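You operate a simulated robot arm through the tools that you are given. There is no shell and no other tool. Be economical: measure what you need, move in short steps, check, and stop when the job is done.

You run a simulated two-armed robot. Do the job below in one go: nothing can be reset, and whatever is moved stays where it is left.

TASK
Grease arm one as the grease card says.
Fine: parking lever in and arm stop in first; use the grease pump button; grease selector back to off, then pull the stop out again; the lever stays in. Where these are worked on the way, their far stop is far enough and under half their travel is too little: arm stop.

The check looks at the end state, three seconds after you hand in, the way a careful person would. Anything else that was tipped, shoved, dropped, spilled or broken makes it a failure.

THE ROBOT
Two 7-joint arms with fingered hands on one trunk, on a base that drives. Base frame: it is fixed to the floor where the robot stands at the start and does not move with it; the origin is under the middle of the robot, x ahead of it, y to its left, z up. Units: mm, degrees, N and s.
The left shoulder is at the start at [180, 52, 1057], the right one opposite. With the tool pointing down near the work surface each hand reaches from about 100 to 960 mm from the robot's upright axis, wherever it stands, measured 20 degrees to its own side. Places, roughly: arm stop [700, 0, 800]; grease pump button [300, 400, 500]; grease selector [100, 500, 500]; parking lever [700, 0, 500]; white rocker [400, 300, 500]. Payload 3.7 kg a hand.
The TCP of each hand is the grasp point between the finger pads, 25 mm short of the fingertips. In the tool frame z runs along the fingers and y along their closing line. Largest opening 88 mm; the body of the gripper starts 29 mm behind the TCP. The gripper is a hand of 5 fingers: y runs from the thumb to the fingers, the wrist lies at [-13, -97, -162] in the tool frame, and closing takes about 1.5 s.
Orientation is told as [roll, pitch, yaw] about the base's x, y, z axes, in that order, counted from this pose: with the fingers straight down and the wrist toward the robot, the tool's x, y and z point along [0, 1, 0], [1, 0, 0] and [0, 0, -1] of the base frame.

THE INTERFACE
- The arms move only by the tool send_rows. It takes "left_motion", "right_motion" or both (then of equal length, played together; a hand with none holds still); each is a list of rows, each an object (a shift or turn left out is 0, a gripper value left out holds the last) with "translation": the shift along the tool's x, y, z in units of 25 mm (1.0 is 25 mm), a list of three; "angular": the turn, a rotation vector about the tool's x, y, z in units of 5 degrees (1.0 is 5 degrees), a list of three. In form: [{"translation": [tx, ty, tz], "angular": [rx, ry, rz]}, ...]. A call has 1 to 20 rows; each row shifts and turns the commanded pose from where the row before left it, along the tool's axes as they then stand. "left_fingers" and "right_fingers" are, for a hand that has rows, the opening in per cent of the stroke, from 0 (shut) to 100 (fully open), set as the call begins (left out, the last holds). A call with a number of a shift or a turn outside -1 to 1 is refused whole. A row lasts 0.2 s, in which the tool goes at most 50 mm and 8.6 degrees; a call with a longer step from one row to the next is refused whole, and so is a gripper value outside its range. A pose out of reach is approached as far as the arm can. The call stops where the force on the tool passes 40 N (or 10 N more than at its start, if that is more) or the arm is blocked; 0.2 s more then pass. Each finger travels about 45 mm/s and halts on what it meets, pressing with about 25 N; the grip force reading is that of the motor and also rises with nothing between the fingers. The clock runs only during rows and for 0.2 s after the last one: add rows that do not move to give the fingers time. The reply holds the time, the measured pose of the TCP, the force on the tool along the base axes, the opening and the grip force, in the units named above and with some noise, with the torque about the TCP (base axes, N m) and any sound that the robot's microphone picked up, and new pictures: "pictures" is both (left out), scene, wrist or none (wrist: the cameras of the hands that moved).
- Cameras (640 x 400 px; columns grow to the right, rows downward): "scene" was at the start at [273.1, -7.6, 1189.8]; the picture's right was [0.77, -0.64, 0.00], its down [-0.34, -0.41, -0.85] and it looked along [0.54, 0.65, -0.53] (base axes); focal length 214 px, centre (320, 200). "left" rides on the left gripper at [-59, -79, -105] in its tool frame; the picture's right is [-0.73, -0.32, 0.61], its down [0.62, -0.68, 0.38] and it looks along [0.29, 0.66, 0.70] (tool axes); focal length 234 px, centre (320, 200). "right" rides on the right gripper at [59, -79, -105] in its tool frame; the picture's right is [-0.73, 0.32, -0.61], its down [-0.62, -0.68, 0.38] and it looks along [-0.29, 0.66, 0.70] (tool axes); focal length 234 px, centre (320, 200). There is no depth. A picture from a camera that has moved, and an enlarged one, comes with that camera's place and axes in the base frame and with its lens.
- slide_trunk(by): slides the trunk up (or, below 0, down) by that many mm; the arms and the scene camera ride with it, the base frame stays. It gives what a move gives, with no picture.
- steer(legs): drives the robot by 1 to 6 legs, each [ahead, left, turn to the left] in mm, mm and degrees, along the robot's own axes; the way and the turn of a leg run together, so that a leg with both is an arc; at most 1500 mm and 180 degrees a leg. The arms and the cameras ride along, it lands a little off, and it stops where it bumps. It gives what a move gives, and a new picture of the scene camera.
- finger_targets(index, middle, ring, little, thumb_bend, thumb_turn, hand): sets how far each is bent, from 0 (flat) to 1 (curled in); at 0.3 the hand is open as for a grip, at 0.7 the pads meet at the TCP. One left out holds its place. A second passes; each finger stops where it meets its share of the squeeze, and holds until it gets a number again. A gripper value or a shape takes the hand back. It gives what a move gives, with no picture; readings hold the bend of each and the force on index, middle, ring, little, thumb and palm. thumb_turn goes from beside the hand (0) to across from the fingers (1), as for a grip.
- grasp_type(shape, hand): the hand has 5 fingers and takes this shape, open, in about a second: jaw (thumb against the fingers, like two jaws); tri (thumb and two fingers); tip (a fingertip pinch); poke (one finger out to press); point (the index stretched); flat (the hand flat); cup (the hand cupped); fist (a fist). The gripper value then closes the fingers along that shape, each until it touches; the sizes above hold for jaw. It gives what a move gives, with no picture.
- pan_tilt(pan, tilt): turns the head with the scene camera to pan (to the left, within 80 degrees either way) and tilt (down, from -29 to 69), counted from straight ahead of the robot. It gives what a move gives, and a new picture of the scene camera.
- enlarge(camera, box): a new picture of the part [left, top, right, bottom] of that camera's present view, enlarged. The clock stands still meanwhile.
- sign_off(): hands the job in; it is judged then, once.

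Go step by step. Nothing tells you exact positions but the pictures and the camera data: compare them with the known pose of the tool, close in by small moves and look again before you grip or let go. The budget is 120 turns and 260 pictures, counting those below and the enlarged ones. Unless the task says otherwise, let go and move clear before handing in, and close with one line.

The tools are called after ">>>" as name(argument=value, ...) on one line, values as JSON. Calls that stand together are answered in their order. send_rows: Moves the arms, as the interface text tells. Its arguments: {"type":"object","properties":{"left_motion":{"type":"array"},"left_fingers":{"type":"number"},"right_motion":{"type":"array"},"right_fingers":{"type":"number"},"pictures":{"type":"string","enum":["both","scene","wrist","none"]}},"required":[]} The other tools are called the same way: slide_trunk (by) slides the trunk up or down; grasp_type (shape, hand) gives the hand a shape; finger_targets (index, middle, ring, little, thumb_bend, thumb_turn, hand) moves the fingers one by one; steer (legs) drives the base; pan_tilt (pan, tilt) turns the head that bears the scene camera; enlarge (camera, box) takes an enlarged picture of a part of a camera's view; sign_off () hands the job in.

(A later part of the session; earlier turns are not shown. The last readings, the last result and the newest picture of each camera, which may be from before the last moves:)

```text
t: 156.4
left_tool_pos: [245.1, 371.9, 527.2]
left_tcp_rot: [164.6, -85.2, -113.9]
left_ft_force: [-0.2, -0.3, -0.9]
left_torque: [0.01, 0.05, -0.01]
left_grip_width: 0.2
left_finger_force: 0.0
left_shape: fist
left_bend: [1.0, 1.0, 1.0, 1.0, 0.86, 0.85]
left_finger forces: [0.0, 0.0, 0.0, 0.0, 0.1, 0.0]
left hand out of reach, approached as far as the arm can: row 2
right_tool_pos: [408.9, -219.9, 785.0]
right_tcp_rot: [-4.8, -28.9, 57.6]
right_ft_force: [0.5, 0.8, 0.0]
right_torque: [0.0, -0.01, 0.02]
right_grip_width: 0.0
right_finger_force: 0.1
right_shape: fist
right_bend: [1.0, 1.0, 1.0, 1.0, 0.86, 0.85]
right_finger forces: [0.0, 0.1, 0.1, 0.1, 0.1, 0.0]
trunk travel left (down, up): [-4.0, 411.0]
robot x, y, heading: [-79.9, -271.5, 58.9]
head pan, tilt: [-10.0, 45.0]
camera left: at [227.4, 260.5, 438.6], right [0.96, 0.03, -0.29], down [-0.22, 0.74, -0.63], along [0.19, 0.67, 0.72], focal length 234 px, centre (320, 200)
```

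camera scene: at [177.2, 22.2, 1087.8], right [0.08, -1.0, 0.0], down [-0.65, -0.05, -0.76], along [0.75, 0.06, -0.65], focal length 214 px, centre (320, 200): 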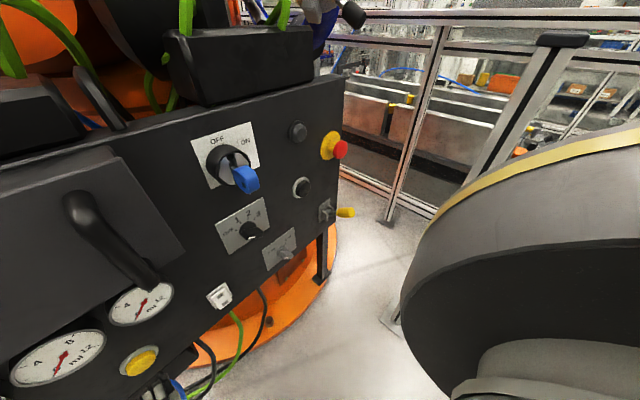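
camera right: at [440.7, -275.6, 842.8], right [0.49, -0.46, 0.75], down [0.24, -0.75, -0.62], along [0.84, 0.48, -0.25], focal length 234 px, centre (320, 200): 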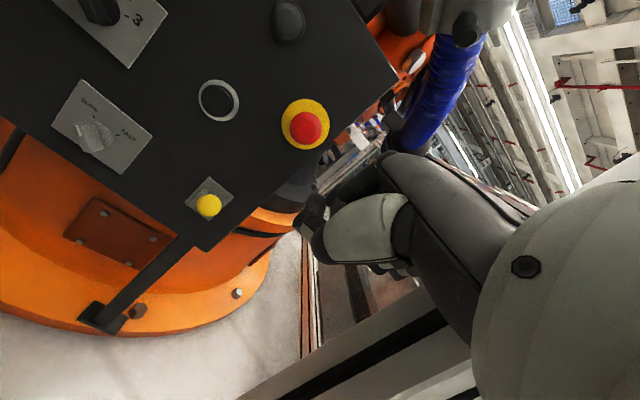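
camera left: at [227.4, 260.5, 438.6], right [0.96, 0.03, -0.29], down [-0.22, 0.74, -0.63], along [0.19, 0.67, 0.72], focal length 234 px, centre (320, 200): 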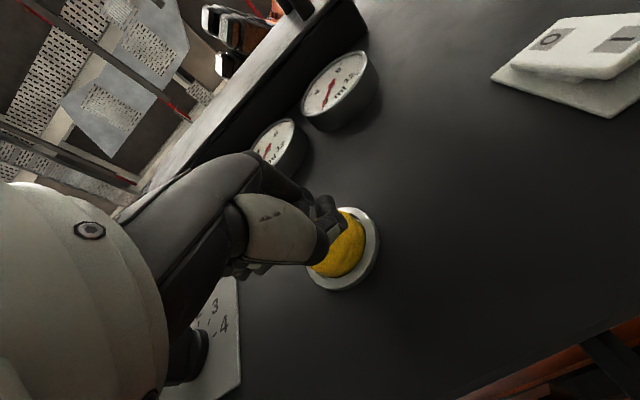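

The arm is at full stretch 35 mm short. I retract 60 mm, drive 60 mm ahead, and re-aim.

>>> send_rows(left_motion=[{"translation": [0, 0, -0.9]}, {"translation": [0, 0, -0.9]}, {"translation": [0, 0, -0.6]}], pictures="none")

>>> steer(legs=[[60, 0, 0]])

>>> enlarge(camera="left", box=[160, 50, 560, 350])

```text
t: 157.2
left_tool_pos: [209.0, 325.7, 523.3]
left_tcp_rot: [165.0, -85.1, -114.5]
left_ft_force: [0.4, 0.2, 0.0]
left_torque: [0.0, 0.01, 0.02]
left_grip_width: 0.3
left_finger_force: 0.1
left_shape: fist
left_bend: [1.0, 1.0, 1.0, 1.0, 0.86, 0.85]
left_finger forces: [0.0, 0.0, 0.0, 0.1, 0.1, 0.0]
right_tool_pos: [408.9, -218.6, 785.7]
right_tcp_rot: [-4.8, -28.9, 57.6]
right_ft_force: [0.2, 0.5, 0.6]
right_torque: [-0.01, -0.05, 0.01]
right_grip_width: 0.0
right_finger_force: 0.0
right_shape: fist
right_bend: [1.0, 1.0, 1.0, 1.0, 0.86, 0.85]
right_finger forces: [0.0, 0.0, 0.0, 0.0, 0.0, 0.1]
trunk travel left (down, up): [-4.0, 411.0]
robot x, y, heading: [-79.9, -267.7, 58.9]
head pan, tilt: [-10.0, 45.0]
```

```text
t: 158.2
left_tool_pos: [239.4, 377.2, 522.8]
left_tcp_rot: [164.6, -85.2, -114.0]
left_ft_force: [-0.2, 0.2, -0.6]
left_torque: [-0.02, 0.04, -0.01]
left_grip_width: 0.1
left_finger_force: 0.0
left_shape: fist
left_bend: [1.0, 1.0, 1.0, 1.0, 0.86, 0.85]
left_finger forces: [0.0, 0.0, 0.0, 0.0, 0.0, 0.0]
right_tool_pos: [439.6, -169.3, 784.2]
right_tcp_rot: [-4.8, -28.9, 57.6]
right_ft_force: [-0.1, -0.6, 0.1]
right_torque: [-0.01, -0.02, -0.03]
right_grip_width: 0.1
right_finger_force: 0.1
right_shape: fist
right_bend: [1.0, 1.0, 1.0, 1.0, 0.86, 0.85]
right_finger forces: [0.0, 0.0, 0.0, 0.1, 0.1, 0.1]
trunk travel left (down, up): [-4.0, 411.0]
robot x, y, heading: [-48.3, -218.2, 58.9]
head pan, tilt: [-10.0, 45.0]
camera scene: at [207.2, 73.4, 1086.2], right [0.08, -1.0, 0.0], down [-0.66, -0.05, -0.75], along [0.74, 0.06, -0.67], focal length 214 px, centre (320, 200)
```

scene: 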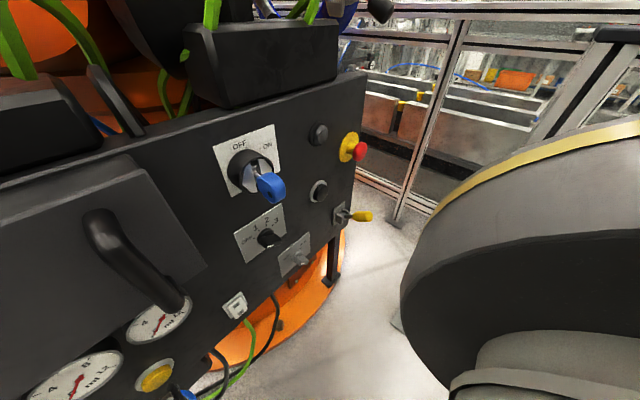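

```text
1.33 times, centred on (360, 200) of left
camera zoom: at [221.0, 264.9, 434.1], right [0.96, 0.03, -0.29], down [-0.22, 0.74, -0.63], along [0.19, 0.67, 0.72], focal length 312 px, centre (267, 200)
```

zoom: 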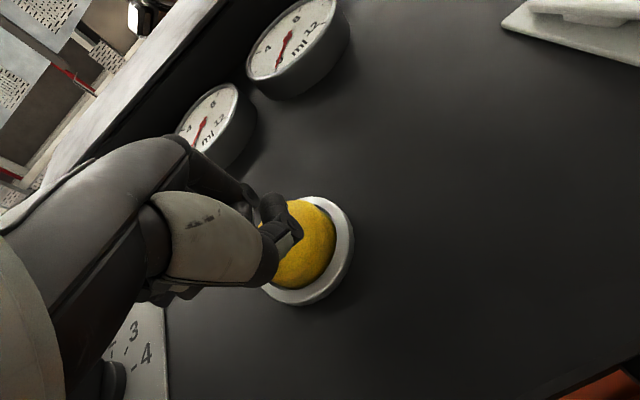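

The fist is nearly on it, button 16 mm to the right. I shift, give one short press and withdraw.

>>> send_rows(left_motion=[{"translation": [-0.6, -0.1, 0]}, {"translation": [0, 0, 0.5]}, {"translation": [0, 0, 0.5]}, {"translation": [0, 0, 0.3]}, {"translation": [0, 0, 0.2]}, {"translation": [0, 0, 0.2]}, {"translation": [0, 0, -0.8]}], pictures="wrist")

```text
t: 159.6
left_tool_pos: [273.4, 392.9, 523.3]
left_tcp_rot: [169.3, -85.2, -118.8]
left_ft_force: [-11.5, -17.2, 3.2]
left_torque: [0.27, -0.16, 0.15]
left_grip_width: 0.0
left_finger_force: 0.0
left_shape: fist
left_bend: [1.0, 1.0, 1.0, 1.0, 0.87, 0.84]
left_finger forces: [0.1, 19.1, 0.0, 0.0, 2.0, 0.0]
right_tool_pos: [439.0, -169.8, 785.0]
right_tcp_rot: [-4.9, -29.0, 57.7]
right_ft_force: [0.0, 0.2, 0.2]
right_torque: [0.01, 0.01, -0.02]
right_grip_width: 0.5
right_finger_force: 0.1
right_shape: fist
right_bend: [1.0, 1.0, 1.0, 1.0, 0.86, 0.85]
right_finger forces: [0.0, 0.0, 0.0, 0.0, 0.1, 0.0]
trunk travel left (down, up): [-4.0, 411.0]
robot x, y, heading: [-47.5, -221.5, 58.9]
head pan, tilt: [-10.0, 45.0]
heard: click
stopped in row 7 (left hand): the force on the tool passed its limit at 41 N (the readings are from after the stop); the commanded pose is now the measured one
camera left: at [254.6, 280.9, 434.2], right [0.96, 0.03, -0.28], down [-0.21, 0.74, -0.64], along [0.19, 0.67, 0.72], focal length 234 px, centre (320, 200)
```

left: 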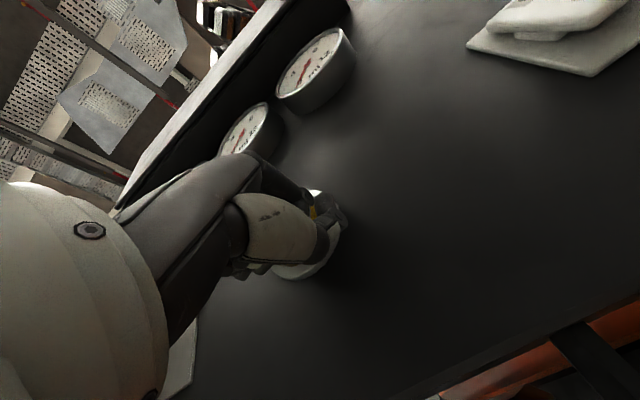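

A click was heard. I withdraw now and look at gauge 2.

>>> send_rows(left_motion=[{"translation": [0, 0, -1]}, {"translation": [0, 0, -1]}, {"translation": [0, -0.3, -1]}, {"translation": [0, -0.3, -1]}], pictures="wrist")

```text
t: 160.6
left_tool_pos: [213.5, 318.6, 499.3]
left_tcp_rot: [168.3, -85.2, -117.8]
left_ft_force: [0.6, 0.0, 0.5]
left_torque: [-0.01, -0.01, 0.02]
left_grip_width: 0.0
left_finger_force: 0.0
left_shape: fist
left_bend: [1.0, 1.0, 1.0, 1.0, 0.86, 0.85]
left_finger forces: [0.0, 0.1, 0.1, 0.0, 0.0, 0.0]
right_tool_pos: [438.8, -168.9, 784.6]
right_tcp_rot: [-4.8, -28.9, 57.8]
right_ft_force: [0.2, 0.6, 0.6]
right_torque: [-0.01, 0.01, -0.01]
right_grip_width: 0.0
right_finger_force: 0.1
right_shape: fist
right_bend: [1.0, 1.0, 1.0, 1.0, 0.86, 0.85]
right_finger forces: [0.0, 0.0, 0.0, 0.1, 0.0, 0.0]
trunk travel left (down, up): [-4.0, 411.0]
robot x, y, heading: [-47.7, -220.5, 59.0]
head pan, tilt: [-10.0, 45.0]
camera left: at [194.8, 206.5, 410.7], right [0.96, 0.03, -0.28], down [-0.21, 0.74, -0.64], along [0.19, 0.67, 0.72], focal length 234 px, centre (320, 200)
```

left: 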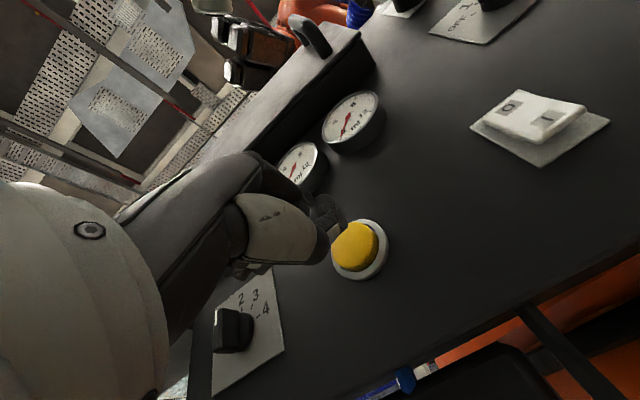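

The hand hides gauge 2; I shift left 130 mm to see it.

>>> send_rows(left_motion=[{"translation": [0.9, 0, -0.2]}, {"translation": [0.9, 0, -0.2]}, {"translation": [0.9, 0, -0.2]}, {"translation": [0.9, 0, 0]}, {"translation": [0.9, 0, 0]}], pictures="wrist")

>>> enlarge(camera="left", box=[250, 60, 510, 340])

```text
t: 161.8
left_tool_pos: [112.4, 380.7, 500.7]
left_tcp_rot: [168.1, -85.2, -117.4]
left_ft_force: [-0.4, -0.3, 0.3]
left_torque: [-0.02, 0.04, 0.0]
left_grip_width: 0.0
left_finger_force: 0.0
left_shape: fist
left_bend: [1.0, 1.0, 1.0, 1.0, 0.86, 0.85]
left_finger forces: [0.0, 0.0, 0.1, 0.1, 0.1, 0.1]
right_tool_pos: [438.9, -169.2, 785.1]
right_tcp_rot: [-4.8, -28.9, 57.8]
right_ft_force: [0.5, 0.4, -0.2]
right_torque: [0.03, 0.04, 0.0]
right_grip_width: 0.0
right_finger_force: 0.2
right_shape: fist
right_bend: [1.0, 1.0, 1.0, 1.0, 0.86, 0.85]
right_finger forces: [0.0, 0.1, 0.0, 0.1, 0.0, 0.0]
trunk travel left (down, up): [-4.0, 411.0]
robot x, y, heading: [-46.3, -218.3, 59.0]
head pan, tilt: [-10.0, 45.0]
camera left: at [94.9, 269.1, 413.3], right [0.96, 0.03, -0.28], down [-0.21, 0.74, -0.64], along [0.19, 0.67, 0.72], focal length 234 px, centre (320, 200)
```

left: 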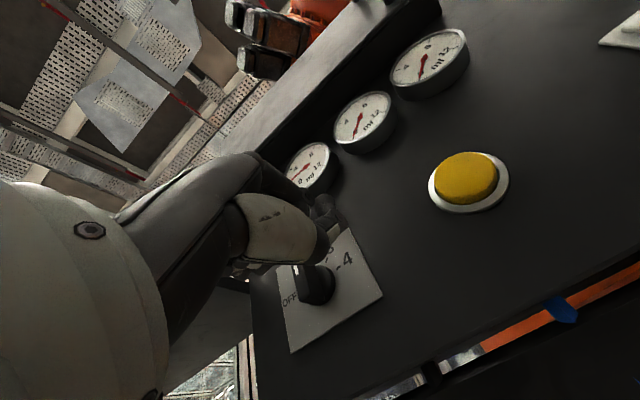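

```text
1.43 times, centred on (380, 200) of left
camera zoom: at [94.9, 269.1, 413.3], right [0.96, 0.03, -0.28], down [-0.21, 0.74, -0.64], along [0.19, 0.67, 0.72], focal length 334 px, centre (234, 200)
```

zoom: 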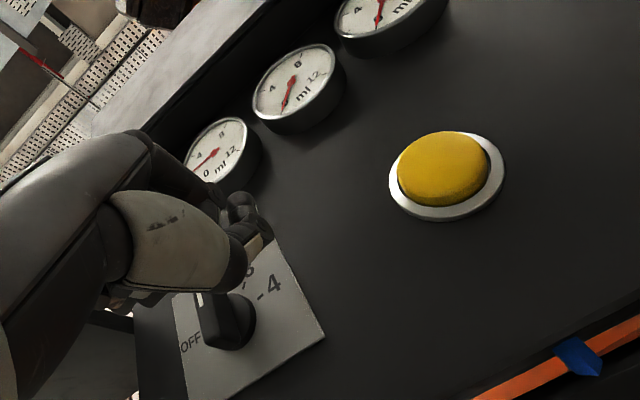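

>>> enlarge(camera="left", box=[270, 130, 350, 200])

>>> enlarge(camera="left", box=[320, 80, 410, 160])

```text
5.71 times, centred on (310, 165) of left
camera zoom: at [94.9, 269.1, 413.3], right [0.96, 0.03, -0.28], down [-0.21, 0.74, -0.64], along [0.19, 0.67, 0.72], focal length 1338 px, centre (377, 400)
```

zoom: 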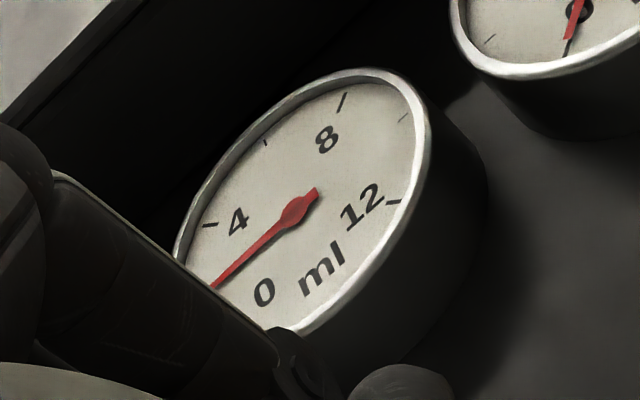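

```text
5.00 times, centred on (365, 120) of left
camera zoom: at [94.9, 269.1, 413.3], right [0.96, 0.03, -0.28], down [-0.21, 0.74, -0.64], along [0.19, 0.67, 0.72], focal length 1171 px, centre (95, 600)
```

zoom: 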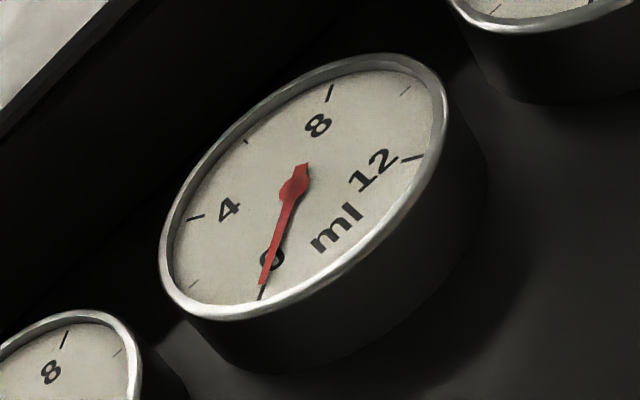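

Gauge 2 reads 2 ml after one press; gauges 1, 3, 4 unchanged as far as visible. One more identical press should give 4 ml. I return in front of the button.

>>> send_rows(left_motion=[{"translation": [-0.9, 0, 0]}, {"translation": [-0.9, 0, 0]}, {"translation": [-0.9, 0, 0.2]}, {"translation": [-0.9, 0, 0.2]}, {"translation": [-0.9, 0, 0.2]}, {"translation": [0, 0.3, 1]}, {"translation": [0, 0.3, 0.7]}], pictures="wrist")

```text
t: 163.4
left_tool_pos: [240.7, 351.0, 517.2]
left_tcp_rot: [167.9, -85.2, -117.5]
left_ft_force: [0.4, 0.0, -0.3]
left_torque: [0.03, 0.0, 0.0]
left_grip_width: 0.0
left_finger_force: 0.0
left_shape: fist
left_bend: [1.0, 1.0, 1.0, 1.0, 0.86, 0.85]
left_finger forces: [0.0, 0.1, 0.0, 0.0, 0.0, 0.0]
right_tool_pos: [438.7, -169.5, 785.0]
right_tcp_rot: [-4.9, -28.9, 57.8]
right_ft_force: [-0.2, 0.0, 0.7]
right_torque: [0.04, 0.0, 0.0]
right_grip_width: 0.0
right_finger_force: 0.1
right_shape: fist
right_bend: [1.0, 1.0, 1.0, 1.0, 0.86, 0.85]
right_finger forces: [0.0, 0.0, 0.0, 0.1, 0.1, 0.0]
trunk travel left (down, up): [-4.0, 411.0]
robot x, y, heading: [-46.4, -213.9, 59.3]
head pan, tilt: [-10.0, 45.0]
camera left: at [222.4, 238.2, 429.1], right [0.96, 0.03, -0.28], down [-0.21, 0.74, -0.64], along [0.19, 0.67, 0.72], focal length 234 px, centre (320, 200)
```

left: 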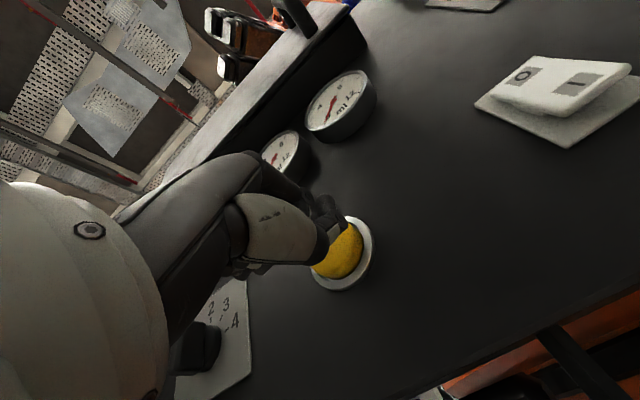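

Now one more short press and immediate release.

>>> send_rows(left_motion=[{"translation": [0, 0, 0.8]}, {"translation": [0, 0, 0.7]}, {"translation": [0, 0, 0.4]}, {"translation": [0, 0, 0.2]}, {"translation": [0, 0, -0.6]}, {"translation": [0, 0, -1]}, {"translation": [0, 0, -1]}], pictures="none")

```text
t: 165.0
left_tool_pos: [229.7, 340.6, 516.1]
left_tcp_rot: [168.1, -85.3, -117.6]
left_ft_force: [0.3, -1.0, -0.2]
left_torque: [-0.04, 0.01, 0.0]
left_grip_width: 0.0
left_finger_force: 0.1
left_shape: fist
left_bend: [1.0, 1.0, 1.0, 1.0, 0.86, 0.85]
left_finger forces: [0.1, 0.0, 0.0, 0.0, 0.1, 0.0]
right_tool_pos: [438.7, -169.1, 784.7]
right_tcp_rot: [-4.8, -28.9, 57.6]
right_ft_force: [0.8, -1.2, 0.4]
right_torque: [0.0, 0.01, 0.02]
right_grip_width: 0.1
right_finger_force: 0.1
right_shape: fist
right_bend: [1.0, 1.0, 1.0, 1.0, 0.86, 0.85]
right_finger forces: [0.0, 0.0, 0.1, 0.1, 0.1, 0.1]
trunk travel left (down, up): [-4.0, 411.0]
robot x, y, heading: [-47.1, -219.5, 59.0]
head pan, tilt: [-10.0, 45.0]
heard: click, click
```

Two clicks were heard (maybe press and release). I check gauge 2, opening the way and shaping the hand for the selector.

>>> send_rows(left_motion=[{"translation": [0.9, 0, -0.8]}, {"translation": [0.9, -0.2, -0.4]}, {"translation": [0.9, -0.2, -0.2]}, {"translation": [0.9, -0.2, 0]}, {"translation": [0.9, -0.2, 0]}], pictures="none")

>>> enlarge(camera="left", box=[260, 90, 400, 210])

```text
t: 166.2
left_tool_pos: [121.1, 388.3, 494.2]
left_tcp_rot: [168.8, -85.3, -118.4]
left_ft_force: [1.2, 0.5, -0.2]
left_torque: [0.02, 0.01, 0.02]
left_grip_width: 0.0
left_finger_force: 0.1
left_shape: fist
left_bend: [1.0, 1.0, 1.0, 1.0, 0.86, 0.85]
left_finger forces: [0.0, 0.0, 0.0, 0.0, 0.0, 0.0]
right_tool_pos: [438.5, -167.4, 784.6]
right_tcp_rot: [-4.8, -28.9, 57.7]
right_ft_force: [0.6, -0.2, -0.4]
right_torque: [-0.02, -0.01, 0.01]
right_grip_width: 0.1
right_finger_force: 0.2
right_shape: fist
right_bend: [1.0, 1.0, 1.0, 1.0, 0.86, 0.85]
right_finger forces: [0.0, 0.0, 0.0, 0.1, 0.0, 0.0]
trunk travel left (down, up): [-4.0, 411.0]
robot x, y, heading: [-46.1, -221.2, 59.1]
head pan, tilt: [-10.0, 45.0]
```

```text
3.33 times, centred on (330, 150) of left
camera zoom: at [102.8, 275.8, 405.6], right [0.96, 0.03, -0.28], down [-0.21, 0.74, -0.64], along [0.19, 0.67, 0.72], focal length 781 px, centre (287, 367)
```

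zoom: 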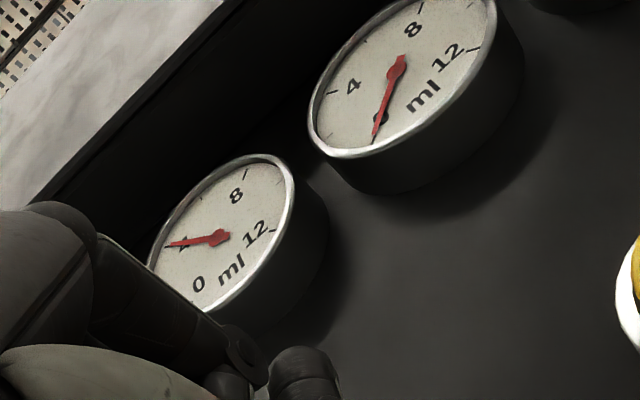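

Gauge 2 now stands exactly at 4 ml. Next the selector back to OFF: I open the hand, roll it as before and come in left of the knob's tail.

>>> send_rows(left_motion=[{"translation": [0.8, 0.6, -0.6], "angular": [0.6, 0, 0]}, {"translation": [0.8, 0.6, -0.6], "angular": [0.6, 0, 0]}, {"translation": [0.5, 0.6, 0]}, {"angular": [0, 0, 1]}, {"angular": [0, 0, 1]}, {"angular": [0, 0, 1]}, {"angular": [0, 0, 1]}, {"angular": [0, 0, 1]}, {"angular": [0, 0, 1]}, {"angular": [0, 0, 1]}], pictures="none")

>>> grasp_type(shape="jaw", hand="left")

>>> enlarge(camera="left", box=[0, 0, 640, 400])

```text
t: 168.6
left_tool_pos: [88.2, 405.0, 555.4]
left_tcp_rot: [93.0, -55.3, -42.5]
left_ft_force: [-0.8, 0.3, 0.9]
left_torque: [0.0, -0.02, 0.02]
left_grip_width: 0.1
left_finger_force: 0.0
left_shape: fist
left_bend: [1.0, 1.0, 1.0, 1.0, 0.86, 0.85]
left_finger forces: [0.0, 0.0, 0.0, 0.0, 0.0, 0.0]
right_tool_pos: [440.3, -169.3, 783.6]
right_tcp_rot: [-4.6, -28.8, 57.6]
right_ft_force: [0.4, 0.8, -0.7]
right_torque: [0.01, 0.0, -0.02]
right_grip_width: 0.1
right_finger_force: 0.1
right_shape: fist
right_bend: [1.0, 1.0, 1.0, 1.0, 0.86, 0.85]
right_finger forces: [0.0, 0.0, 0.0, 0.0, 0.1, 0.0]
trunk travel left (down, up): [-4.0, 411.0]
robot x, y, heading: [-47.3, -221.7, 59.0]
head pan, tilt: [-10.0, 45.0]
stopped in row 10 (left hand): the arm was blocked; the commanded pose is now the measured one
```

```text
t: 169.5
left_tool_pos: [87.0, 405.7, 554.8]
left_tcp_rot: [92.6, -55.2, -41.9]
left_ft_force: [-0.2, -0.2, 0.9]
left_torque: [0.0, 0.01, 0.0]
left_grip_width: 87.5
left_finger_force: 0.1
left_shape: jaw
left_bend: [0.3, 0.3, 0.3, 0.3, 0.3, 0.97]
left_finger forces: [0.0, 0.0, 0.0, 0.0, 0.0, 0.1]
right_tool_pos: [441.1, -169.1, 783.4]
right_tcp_rot: [-4.7, -28.7, 57.6]
right_ft_force: [0.3, -0.3, -0.6]
right_torque: [-0.01, 0.03, 0.02]
right_grip_width: 0.0
right_finger_force: 0.1
right_shape: fist
right_bend: [1.0, 1.0, 1.0, 1.0, 0.86, 0.85]
right_finger forces: [0.0, 0.0, 0.1, 0.0, 0.0, 0.1]
trunk travel left (down, up): [-4.0, 411.0]
robot x, y, heading: [-47.7, -223.5, 59.0]
head pan, tilt: [-10.0, 45.0]
```

```text
1.00 times, centred on (320, 200) of left (not enlarged: the box is as wide or as high as the picture)
camera zoom: at [23.5, 325.5, 453.1], right [0.72, 0.22, -0.66], down [-0.44, 0.87, -0.19], along [0.54, 0.43, 0.72], focal length 234 px, centre (320, 200)
```

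zoom: 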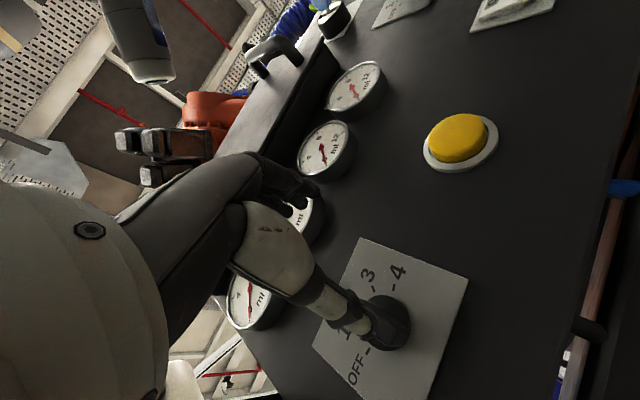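

Ready to swing the knob counter-clockwise. I move the thumb to the left of the knob's tail, advance, and push right as in the run that worked.

>>> send_rows(left_motion=[{"translation": [0.8, -0.3, 0]}, {"translation": [0.84, -0.3, 0]}, {"translation": [0, 0, 0.9]}, {"translation": [0, 0, 0.9]}, {"translation": [0, 0, 0.7]}], pictures="none")

>>> enlarge(camera="left", box=[260, 160, 480, 380])

```text
t: 170.7
left_tool_pos: [89.2, 479.2, 564.9]
left_tcp_rot: [91.9, -55.0, -41.3]
left_ft_force: [0.0, -0.9, -0.6]
left_torque: [-0.01, 0.01, 0.02]
left_grip_width: 88.0
left_finger_force: 0.1
left_shape: jaw
left_bend: [0.3, 0.3, 0.3, 0.3, 0.3, 0.97]
left_finger forces: [0.1, 0.0, 0.0, 0.0, 0.1, 0.0]
right_tool_pos: [440.0, -168.5, 785.8]
right_tcp_rot: [-4.8, -28.9, 57.7]
right_ft_force: [-0.1, 0.7, -0.5]
right_torque: [0.03, 0.01, 0.0]
right_grip_width: 0.0
right_finger_force: 0.0
right_shape: fist
right_bend: [1.0, 1.0, 1.0, 1.0, 0.86, 0.85]
right_finger forces: [0.0, 0.1, 0.0, 0.0, 0.1, 0.0]
trunk travel left (down, up): [-4.0, 411.0]
robot x, y, heading: [-48.3, -216.0, 59.1]
head pan, tilt: [-10.0, 45.0]
```

```text
1.82 times, centred on (370, 270) of left
camera zoom: at [25.3, 397.4, 464.4], right [0.71, 0.21, -0.67], down [-0.45, 0.87, -0.2], along [0.54, 0.44, 0.72], focal length 426 px, centre (229, 73)
```

zoom: 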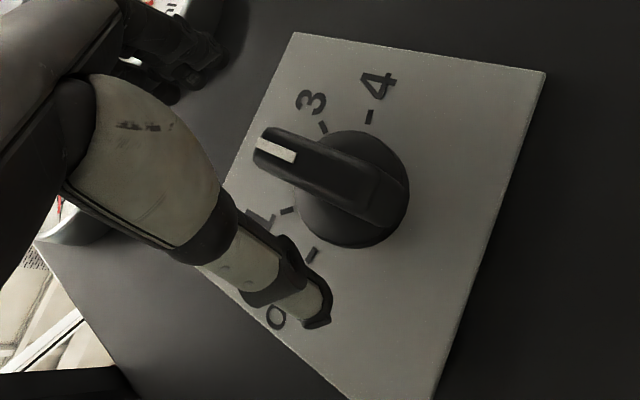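

The tail's flank is a bit lower and to the right of the thumb. I drop 12 mm and push right 30 mm.

>>> send_rows(left_motion=[{"translation": [-0.29, -0.38, 0]}, {"translation": [-0.32, 0.24, 0.1]}, {"translation": [-0.32, 0.24, 0.1]}, {"translation": [-0.32, 0.24, 0]}], pictures="none")

>>> enlarge(camera="left", box=[260, 160, 480, 380])

```text
t: 171.7
left_tool_pos: [116.6, 462.8, 556.0]
left_tcp_rot: [92.0, -55.2, -41.5]
left_ft_force: [-0.7, -0.1, -0.3]
left_torque: [0.03, 0.06, 0.04]
left_grip_width: 87.9
left_finger_force: 0.1
left_shape: jaw
left_bend: [0.3, 0.3, 0.3, 0.3, 0.27, 0.98]
left_finger forces: [0.0, 0.0, 0.0, 0.1, 1.0, 0.0]
right_tool_pos: [438.7, -169.0, 784.5]
right_tcp_rot: [-4.8, -28.9, 57.7]
right_ft_force: [-0.1, -0.2, 0.4]
right_torque: [0.02, 0.02, 0.04]
right_grip_width: 0.0
right_finger_force: 0.0
right_shape: fist
right_bend: [1.0, 1.0, 1.0, 1.0, 0.86, 0.85]
right_finger forces: [0.0, 0.0, 0.1, 0.1, 0.0, 0.0]
trunk travel left (down, up): [-4.0, 411.0]
robot x, y, heading: [-44.5, -220.1, 59.1]
head pan, tilt: [-10.0, 45.0]
```

```text
1.82 times, centred on (370, 270) of left
camera zoom: at [52.8, 382.6, 454.3], right [0.71, 0.21, -0.67], down [-0.44, 0.87, -0.2], along [0.54, 0.44, 0.72], focal length 426 px, centre (229, 73)
```

zoom: 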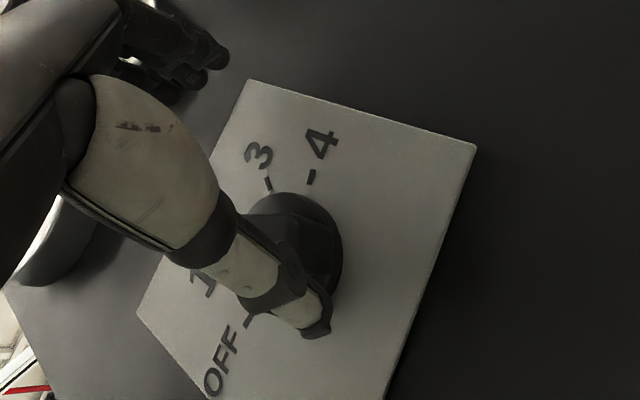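

Touching lightly. I push further right, then upward beneath the tail toward OFF.

>>> send_rows(left_motion=[{"translation": [-0.32, 0.24, 0]}, {"translation": [-0.32, 0.24, 0]}, {"translation": [-0.32, 0.24, 0]}], pictures="none")

>>> enlarge(camera="left", box=[260, 160, 480, 380])

```text
t: 172.5
left_tool_pos: [139.7, 443.2, 554.3]
left_tcp_rot: [91.9, -55.1, -41.5]
left_ft_force: [0.7, 0.6, 0.2]
left_torque: [-0.03, -0.01, -0.01]
left_grip_width: 87.8
left_finger_force: 0.1
left_shape: jaw
left_bend: [0.3, 0.3, 0.3, 0.3, 0.3, 0.97]
left_finger forces: [0.0, 0.1, 0.0, 0.0, 0.0, 0.0]
right_tool_pos: [439.4, -168.8, 784.9]
right_tcp_rot: [-4.9, -28.9, 57.6]
right_ft_force: [0.4, -0.3, 0.0]
right_torque: [-0.02, 0.04, 0.0]
right_grip_width: 0.0
right_finger_force: 0.0
right_shape: fist
right_bend: [1.0, 1.0, 1.0, 1.0, 0.86, 0.85]
right_finger forces: [0.1, 0.0, 0.0, 0.0, 0.0, 0.1]
trunk travel left (down, up): [-4.0, 411.0]
robot x, y, heading: [-43.4, -219.6, 58.9]
head pan, tilt: [-10.0, 45.0]
```

```text
1.82 times, centred on (370, 270) of left
camera zoom: at [75.1, 362.2, 455.0], right [0.71, 0.21, -0.67], down [-0.44, 0.87, -0.2], along [0.54, 0.44, 0.72], focal length 426 px, centre (229, 73)
```

zoom: 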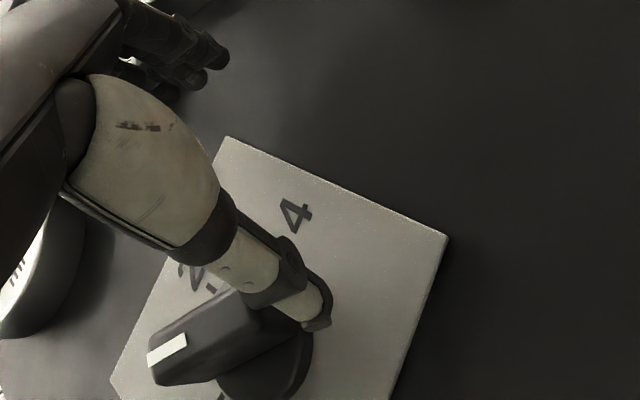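

The pointer is at 1 now. I lift the thumb out, drop below the knob's tail (now lower right), go in and push up to reach OFF.

>>> send_rows(left_motion=[{"translation": [0, 0, -0.8]}, {"translation": [0, 0, -0.6]}, {"translation": [-0.17, -0.55, 0]}, {"translation": [-0.17, -0.55, 0]}, {"translation": [0, 0, 0.7]}, {"translation": [0, 0, 0.7]}], pictures="none")

>>> enlarge(camera="left", box=[260, 160, 480, 380])

```text
t: 173.9
left_tool_pos: [133.1, 450.8, 525.0]
left_tcp_rot: [92.0, -55.0, -41.4]
left_ft_force: [-0.1, 0.3, 0.3]
left_torque: [0.01, -0.01, 0.0]
left_grip_width: 87.9
left_finger_force: 0.1
left_shape: jaw
left_bend: [0.3, 0.3, 0.3, 0.3, 0.3, 0.97]
left_finger forces: [0.0, 0.0, 0.1, 0.1, 0.1, 0.1]
right_tool_pos: [440.7, -168.5, 785.5]
right_tcp_rot: [-4.9, -28.9, 57.7]
right_ft_force: [-0.4, 0.9, -0.8]
right_torque: [0.0, -0.02, 0.01]
right_grip_width: 0.1
right_finger_force: 0.0
right_shape: fist
right_bend: [1.0, 1.0, 1.0, 1.0, 0.86, 0.85]
right_finger forces: [0.1, 0.1, 0.0, 0.0, 0.0, 0.0]
trunk travel left (down, up): [-4.0, 411.0]
robot x, y, heading: [-47.0, -218.1, 59.2]
head pan, tilt: [-10.0, 45.0]
```

```text
1.82 times, centred on (370, 270) of left
camera zoom: at [69.0, 369.7, 425.9], right [0.71, 0.21, -0.67], down [-0.44, 0.87, -0.2], along [0.54, 0.44, 0.72], focal length 426 px, centre (229, 73)
```

zoom: 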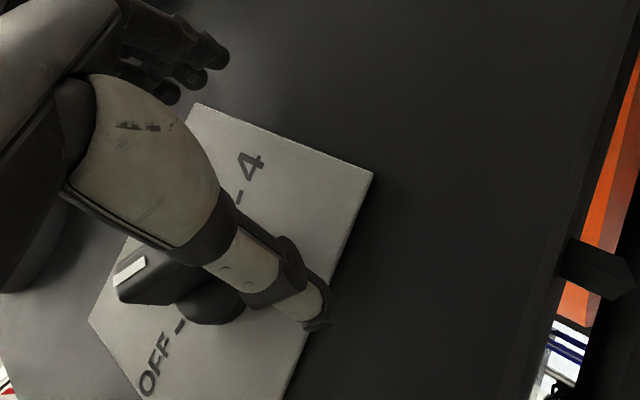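

The thumb is below the tail. Push upward.

>>> send_rows(left_motion=[{"translation": [0.19, 0.26, 0]}, {"translation": [0.19, 0.26, 0]}, {"translation": [0.19, 0.26, 0]}, {"translation": [0.1, 0.13, 0]}], pictures="none")

>>> enlarge(camera="left", box=[260, 160, 480, 380])

```text
t: 174.9
left_tool_pos: [132.9, 449.6, 554.8]
left_tcp_rot: [92.1, -55.3, -41.4]
left_ft_force: [0.2, 0.3, -0.2]
left_torque: [-0.01, -0.03, 0.02]
left_grip_width: 87.7
left_finger_force: 0.1
left_shape: jaw
left_bend: [0.3, 0.3, 0.3, 0.3, 0.3, 0.97]
left_finger forces: [0.1, 0.0, 0.0, 0.0, 0.3, 0.0]
right_tool_pos: [438.9, -169.4, 785.3]
right_tcp_rot: [-4.8, -28.9, 57.8]
right_ft_force: [0.3, 1.0, 0.0]
right_torque: [-0.02, 0.01, 0.0]
right_grip_width: 0.0
right_finger_force: 0.0
right_shape: fist
right_bend: [1.0, 1.0, 1.0, 1.0, 0.86, 0.85]
right_finger forces: [0.0, 0.0, 0.0, 0.0, 0.1, 0.0]
trunk travel left (down, up): [-4.0, 411.0]
robot x, y, heading: [-46.6, -218.4, 59.1]
head pan, tilt: [-10.0, 45.0]
```

```text
1.82 times, centred on (370, 270) of left
camera zoom: at [68.4, 368.5, 455.6], right [0.71, 0.21, -0.67], down [-0.44, 0.87, -0.2], along [0.54, 0.44, 0.72], focal length 426 px, centre (229, 73)
```

zoom: 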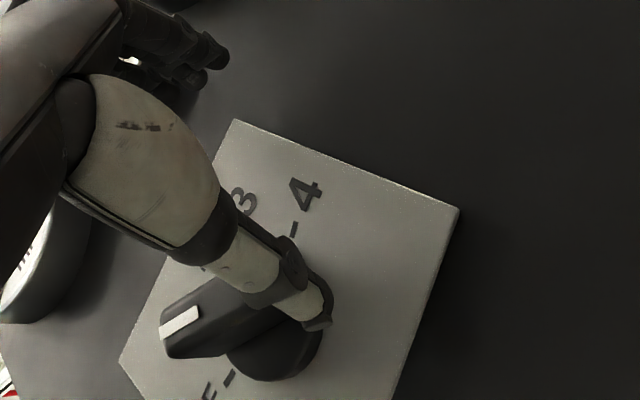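

>>> send_rows(left_motion=[{"translation": [0.19, 0.26, 0.1]}, {"translation": [0.19, 0.26, 0]}], pictures="none")

>>> enlarge(camera="left", box=[260, 160, 480, 380])

```text
t: 175.5
left_tool_pos: [134.9, 450.2, 573.3]
left_tcp_rot: [91.8, -55.3, -41.3]
left_ft_force: [2.9, -3.7, -3.3]
left_torque: [-0.27, -0.14, 0.0]
left_grip_width: 87.8
left_finger_force: 0.1
left_shape: jaw
left_bend: [0.3, 0.3, 0.3, 0.3, 0.3, 0.94]
left_finger forces: [0.0, 0.0, 0.0, 0.0, 5.3, 0.1]
right_tool_pos: [439.5, -169.7, 784.7]
right_tcp_rot: [-4.8, -29.0, 57.6]
right_ft_force: [-0.5, 0.3, 0.5]
right_torque: [-0.01, 0.01, 0.02]
right_grip_width: 0.0
right_finger_force: 0.0
right_shape: fist
right_bend: [1.0, 1.0, 1.0, 1.0, 0.86, 0.85]
right_finger forces: [0.0, 0.1, 0.1, 0.0, 0.1, 0.0]
trunk travel left (down, up): [-4.0, 411.0]
robot x, y, heading: [-48.2, -220.7, 58.8]
head pan, tilt: [-10.0, 45.0]
```

```text
1.82 times, centred on (370, 270) of left
camera zoom: at [70.9, 368.7, 471.2], right [0.71, 0.21, -0.67], down [-0.44, 0.87, -0.2], along [0.54, 0.44, 0.72], focal length 426 px, centre (229, 73)
```

zoom: 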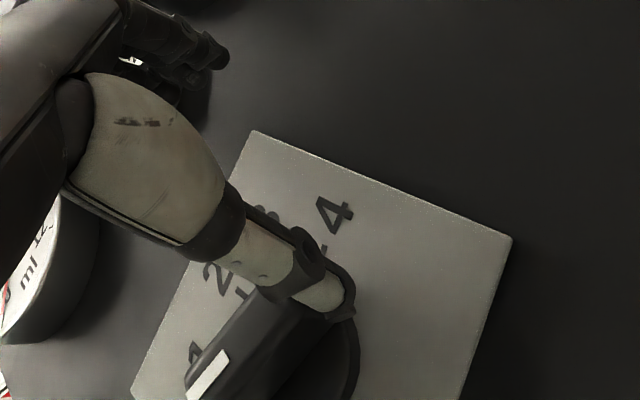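

>>> send_rows(left_motion=[{"translation": [0.19, 0.26, 0]}, {"translation": [0.1, 0.13, 0]}], pictures="none")

>>> send_rows(left_motion=[{"translation": [0, 0, -1]}, {"translation": [0, 0, -1]}, {"translation": [0.3, -0.5, -0.5]}, {"translation": [0.3, -0.5, 0]}], pictures="none")

>>> enlarge(camera="left", box=[280, 160, 500, 380])

```text
t: 176.1
left_tool_pos: [132.9, 450.9, 582.8]
left_tcp_rot: [91.9, -55.1, -41.3]
left_ft_force: [6.3, 1.7, -9.4]
left_torque: [-0.2, -0.41, -0.18]
left_grip_width: 88.2
left_finger_force: 0.1
left_shape: jaw
left_bend: [0.3, 0.3, 0.3, 0.3, 0.27, 0.9]
left_finger forces: [0.0, 0.0, 0.0, 0.0, 14.9, 0.0]
right_tool_pos: [439.1, -168.4, 784.3]
right_tcp_rot: [-4.8, -28.8, 57.5]
right_ft_force: [-0.3, -0.2, 0.2]
right_torque: [0.0, -0.01, -0.02]
right_grip_width: 0.0
right_finger_force: 0.1
right_shape: fist
right_bend: [1.0, 1.0, 1.0, 1.0, 0.86, 0.85]
right_finger forces: [0.0, 0.0, 0.0, 0.0, 0.0, 0.0]
trunk travel left (down, up): [-4.0, 411.0]
robot x, y, heading: [-45.5, -218.4, 58.9]
head pan, tilt: [-10.0, 45.0]
```

```text
t: 177.1
left_tool_pos: [81.7, 420.9, 580.5]
left_tcp_rot: [93.5, -55.3, -42.7]
left_ft_force: [-0.1, -0.8, -0.4]
left_torque: [0.0, -0.02, 0.0]
left_grip_width: 87.6
left_finger_force: 0.1
left_shape: jaw
left_bend: [0.3, 0.3, 0.3, 0.3, 0.3, 0.97]
left_finger forces: [0.0, 0.0, 0.1, 0.0, 0.1, 0.0]
right_tool_pos: [442.1, -171.5, 783.8]
right_tcp_rot: [-4.4, -29.1, 57.5]
right_ft_force: [0.1, -0.7, 0.1]
right_torque: [0.04, 0.02, 0.0]
right_grip_width: 0.0
right_finger_force: 0.1
right_shape: fist
right_bend: [1.0, 1.0, 1.0, 1.0, 0.86, 0.85]
right_finger forces: [0.0, 0.1, 0.1, 0.0, 0.1, 0.0]
trunk travel left (down, up): [-4.0, 411.0]
robot x, y, heading: [-46.7, -217.1, 59.0]
head pan, tilt: [-10.0, 45.0]
```

```text
1.82 times, centred on (390, 270) of left
camera zoom: at [19.6, 341.2, 477.7], right [0.72, 0.22, -0.66], down [-0.44, 0.88, -0.19], along [0.53, 0.43, 0.73], focal length 426 px, centre (193, 73)
```

zoom: 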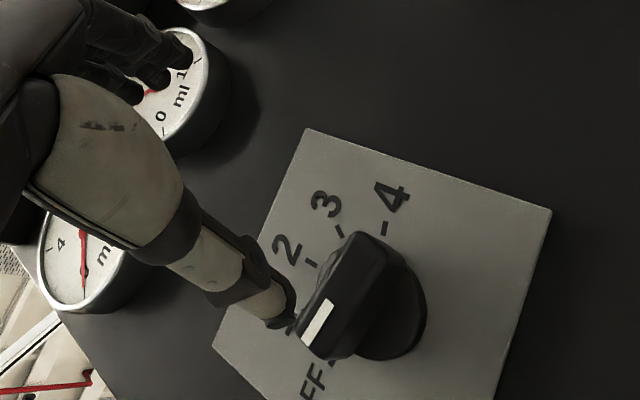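

The pointer looks to be at OFF. I back away for a clear view of it and the gauges.

>>> send_rows(left_motion=[{"translation": [0.4, -0.8, -1]}, {"translation": [0.4, -0.8, -1]}, {"translation": [0.4, -0.8, -1]}], pictures="wrist")

>>> enlarge(camera="left", box=[310, 170, 510, 340])

```text
t: 178.1
left_tool_pos: [19.8, 432.0, 564.6]
left_tcp_rot: [103.2, -55.4, -51.1]
left_ft_force: [0.3, 0.3, 0.2]
left_torque: [0.02, 0.0, 0.03]
left_grip_width: 87.7
left_finger_force: 0.0
left_shape: jaw
left_bend: [0.3, 0.3, 0.3, 0.3, 0.3, 0.97]
left_finger forces: [0.0, 0.0, 0.0, 0.0, 0.0, 0.1]
right_tool_pos: [441.0, -170.4, 781.8]
right_tcp_rot: [-4.5, -28.9, 57.4]
right_ft_force: [0.8, 0.5, 0.1]
right_torque: [0.0, -0.02, 0.0]
right_grip_width: 0.0
right_finger_force: 0.0
right_shape: fist
right_bend: [1.0, 1.0, 1.0, 1.0, 0.86, 0.85]
right_finger forces: [0.0, 0.1, 0.0, 0.1, 0.0, 0.0]
trunk travel left (down, up): [-4.0, 411.0]
robot x, y, heading: [-47.7, -218.2, 59.2]
head pan, tilt: [-10.0, 45.0]
stopped in row 3 (left hand): the arm was blocked; the commanded pose is now the measured one
camera left: at [-35.4, 359.0, 454.3], right [0.77, 0.25, -0.59], down [-0.42, 0.89, -0.17], along [0.48, 0.38, 0.79], focal length 234 px, centre (320, 200)
```

left: 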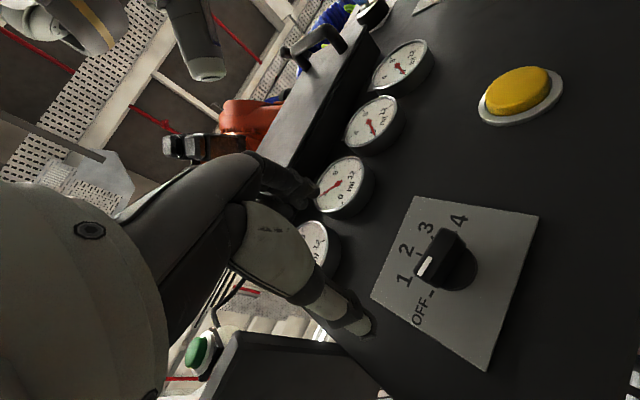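

```text
2.35 times, centred on (410, 255) of left
camera zoom: at [-35.4, 359.0, 454.3], right [0.77, 0.25, -0.59], down [-0.42, 0.89, -0.17], along [0.48, 0.38, 0.79], focal length 551 px, centre (108, 71)
```

zoom: 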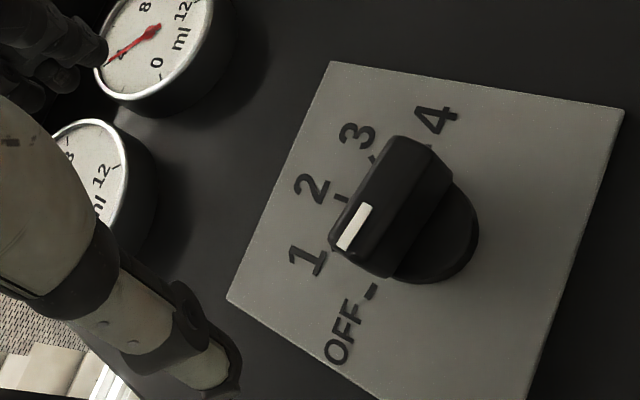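

The selector is at OFF and gauge 2 holds 4 ml. The left arm was just blocked by something on its left, so I roll back and lift the hand up and away, then pitch it down to tuck.

>>> send_rows(left_motion=[{"translation": [-0.6, 0.3, 0]}, {"angular": [0, 0, -1]}, {"angular": [0, 0, -1]}, {"angular": [0, 0, -1]}, {"angular": [0, 0, -1]}, {"angular": [0, 0, -1]}, {"angular": [0, 0, -1]}, {"angular": [0, 0, -1]}, {"translation": [0, 0.8, -0.5]}, {"translation": [0, 0.9, -0.5]}, {"translation": [0, 0.9, 0]}, {"translation": [0, 0.9, 0]}, {"translation": [0, 0.9, 0]}, {"translation": [0, 0.9, 0]}, {"translation": [0, 0.9, 0]}, {"translation": [0, 0.9, 0]}, {"translation": [0, 0.9, 0]}, {"translation": [0, 0.9, 0]}], pictures="none")

>>> send_rows(left_motion=[{"angular": [1, 0, 0]}, {"angular": [1, 0, 0]}, {"angular": [1, 0, 0]}, {"angular": [1, 0, 0]}, {"angular": [1, 0, 0]}, {"angular": [1, 0, 0]}, {"angular": [1, 0, 0]}, {"angular": [1, 0, 0]}, {"angular": [1, 0, 0]}, {"angular": [1, 0, 0]}, {"angular": [1, 0, 0]}, {"angular": [1, 0, 0]}, {"angular": [1, 0, 0]}, {"angular": [1, 0, 0]}, {"angular": [1, 0, 0]}, {"angular": [1, 0, 0]}], pictures="both")

```text
t: 181.9
left_tool_pos: [-10.2, 383.7, 779.6]
left_tcp_rot: [-170.5, -83.3, -139.5]
left_ft_force: [-0.6, 0.2, -0.8]
left_torque: [-0.03, -0.02, 0.01]
left_grip_width: 87.9
left_finger_force: 0.0
left_shape: jaw
left_bend: [0.3, 0.3, 0.3, 0.3, 0.3, 0.97]
left_finger forces: [0.0, 0.1, 0.0, 0.0, 0.1, 0.1]
right_tool_pos: [440.2, -168.8, 783.4]
right_tcp_rot: [-4.7, -29.0, 57.6]
right_ft_force: [-0.8, 0.1, -0.1]
right_torque: [0.01, 0.04, 0.0]
right_grip_width: 0.1
right_finger_force: 0.0
right_shape: fist
right_bend: [1.0, 1.0, 1.0, 1.0, 0.86, 0.85]
right_finger forces: [0.0, 0.0, 0.0, 0.1, 0.0, 0.0]
trunk travel left (down, up): [-4.0, 411.0]
robot x, y, heading: [-46.8, -216.3, 59.2]
head pan, tilt: [-10.0, 45.0]
```

```text
t: 185.3
left_tool_pos: [-34.5, 432.5, 724.1]
left_tcp_rot: [-1.2, -16.7, 50.1]
left_ft_force: [0.5, 0.2, 0.4]
left_torque: [0.01, -0.02, 0.04]
left_grip_width: 87.7
left_finger_force: 0.0
left_shape: jaw
left_bend: [0.3, 0.3, 0.3, 0.3, 0.3, 0.97]
left_finger forces: [0.1, 0.0, 0.0, 0.0, 0.0, 0.0]
left hand out of reach, approached as far as the arm can: row 7, 8, 9, 10, 11, 12, 13, 14, 15
right_tool_pos: [439.3, -169.8, 784.9]
right_tcp_rot: [-4.8, -28.9, 57.5]
right_ft_force: [0.0, -0.1, 0.0]
right_torque: [0.03, -0.06, 0.03]
right_grip_width: 0.1
right_finger_force: 0.1
right_shape: fist
right_bend: [1.0, 1.0, 1.0, 1.0, 0.86, 0.85]
right_finger forces: [0.0, 0.0, 0.1, 0.0, 0.1, 0.0]
trunk travel left (down, up): [-4.0, 411.0]
robot x, y, heading: [-47.8, -218.0, 59.1]
head pan, tilt: [-10.0, 45.0]
camera scene: at [203.8, 73.0, 1080.8], right [0.08, -1.0, 0.0], down [-0.71, -0.06, -0.7], along [0.7, 0.06, -0.71], focal length 214 px, centre (320, 200)
camera left: at [-59.9, 314.3, 801.4], right [0.48, -0.58, -0.66], down [-0.82, -0.02, -0.58], along [0.32, 0.81, -0.48], focal length 234 px, centre (320, 200)
```

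scene: 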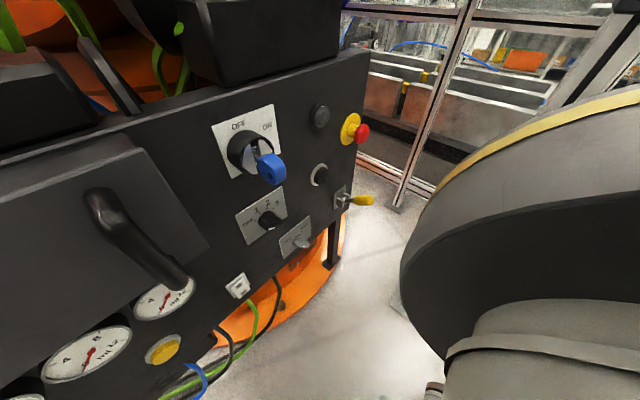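
left: 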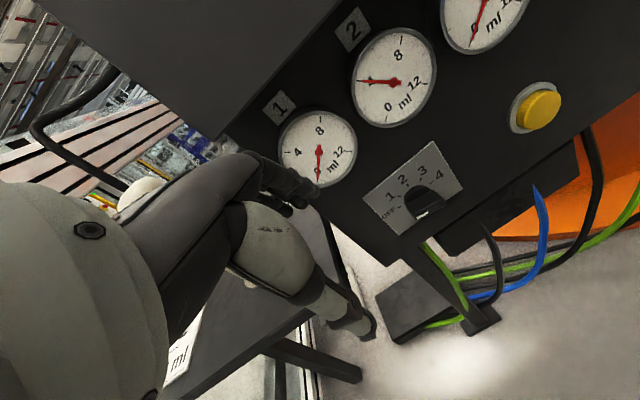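

A very clear view: gauge 2 at 4, gauge 1 at 0. I check the selector closely from here.

>>> enlarge(camera="left", box=[350, 130, 480, 240])

>>> enlarge(camera="scene", box=[220, 80, 400, 300])

```text
3.64 times, centred on (415, 185) of left
camera zoom: at [-59.9, 314.3, 801.4], right [0.48, -0.58, -0.66], down [-0.82, -0.02, -0.58], along [0.32, 0.81, -0.48], focal length 852 px, centre (-26, 254)
```

zoom: 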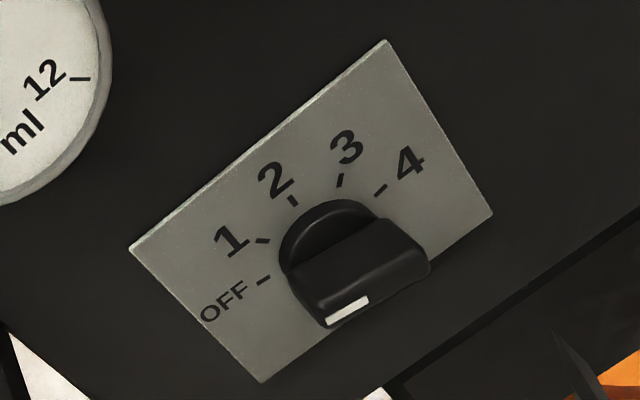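

```text
1.82 times, centred on (310, 190) of scene
camera zoom: at [203.8, 73.0, 1080.8], right [0.08, -1.0, 0.0], down [-0.71, -0.06, -0.7], along [0.7, 0.06, -0.71], focal length 390 px, centre (338, 218)
```

zoom: 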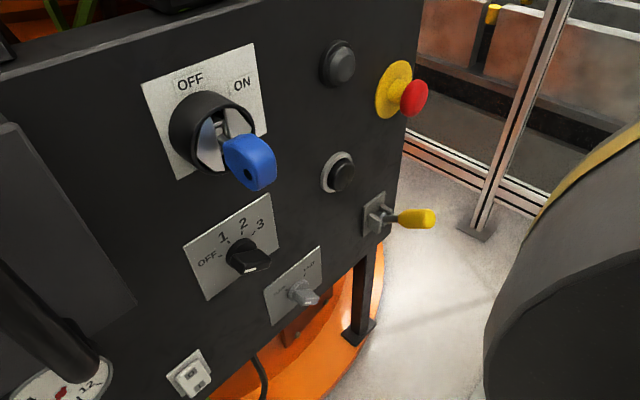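

The selector is at OFF for sure. Now I tuck the left hand up and back before repositioning for the stop.

>>> send_rows(left_motion=[{"translation": [0.06, -0.72, -0.98]}, {"translation": [0.06, -0.72, -0.98]}, {"translation": [0.06, -0.72, -0.98]}, {"translation": [0.06, -0.72, -0.98]}, {"translation": [0.06, -0.72, -0.98]}, {"translation": [0.06, -0.72, -0.98]}, {"translation": [0.06, -0.72, -0.98]}, {"translation": [0.06, -0.72, -0.98]}, {"translation": [0.06, -0.72, -0.98]}, {"translation": [0.06, -0.72, -0.98]}, {"translation": [0.06, -0.72, -0.98]}, {"translation": [0.06, -0.72, -0.98]}], pictures="none")

```text
t: 187.9
left_tool_pos: [-270.2, 271.3, 917.9]
left_tcp_rot: [-1.1, -16.8, 50.0]
left_ft_force: [0.8, -0.2, 0.5]
left_torque: [-0.01, 0.0, -0.01]
left_grip_width: 87.9
left_finger_force: 0.1
left_shape: jaw
left_bend: [0.3, 0.3, 0.3, 0.3, 0.3, 0.97]
left_finger forces: [0.0, 0.0, 0.0, 0.0, 0.0, 0.1]
left hand out of reach, approached as far as the arm can: row 1, 2, 3, 4, 5
right_tool_pos: [438.9, -169.0, 784.9]
right_tcp_rot: [-4.8, -29.0, 57.5]
right_ft_force: [-0.4, 0.0, 0.8]
right_torque: [0.0, -0.01, -0.01]
right_grip_width: 0.0
right_finger_force: 0.1
right_shape: fist
right_bend: [1.0, 1.0, 1.0, 1.0, 0.86, 0.85]
right_finger forces: [0.0, 0.1, 0.1, 0.0, 0.0, 0.0]
trunk travel left (down, up): [-4.0, 411.0]
robot x, y, heading: [-46.7, -215.8, 58.9]
head pan, tilt: [-10.0, 45.0]
```

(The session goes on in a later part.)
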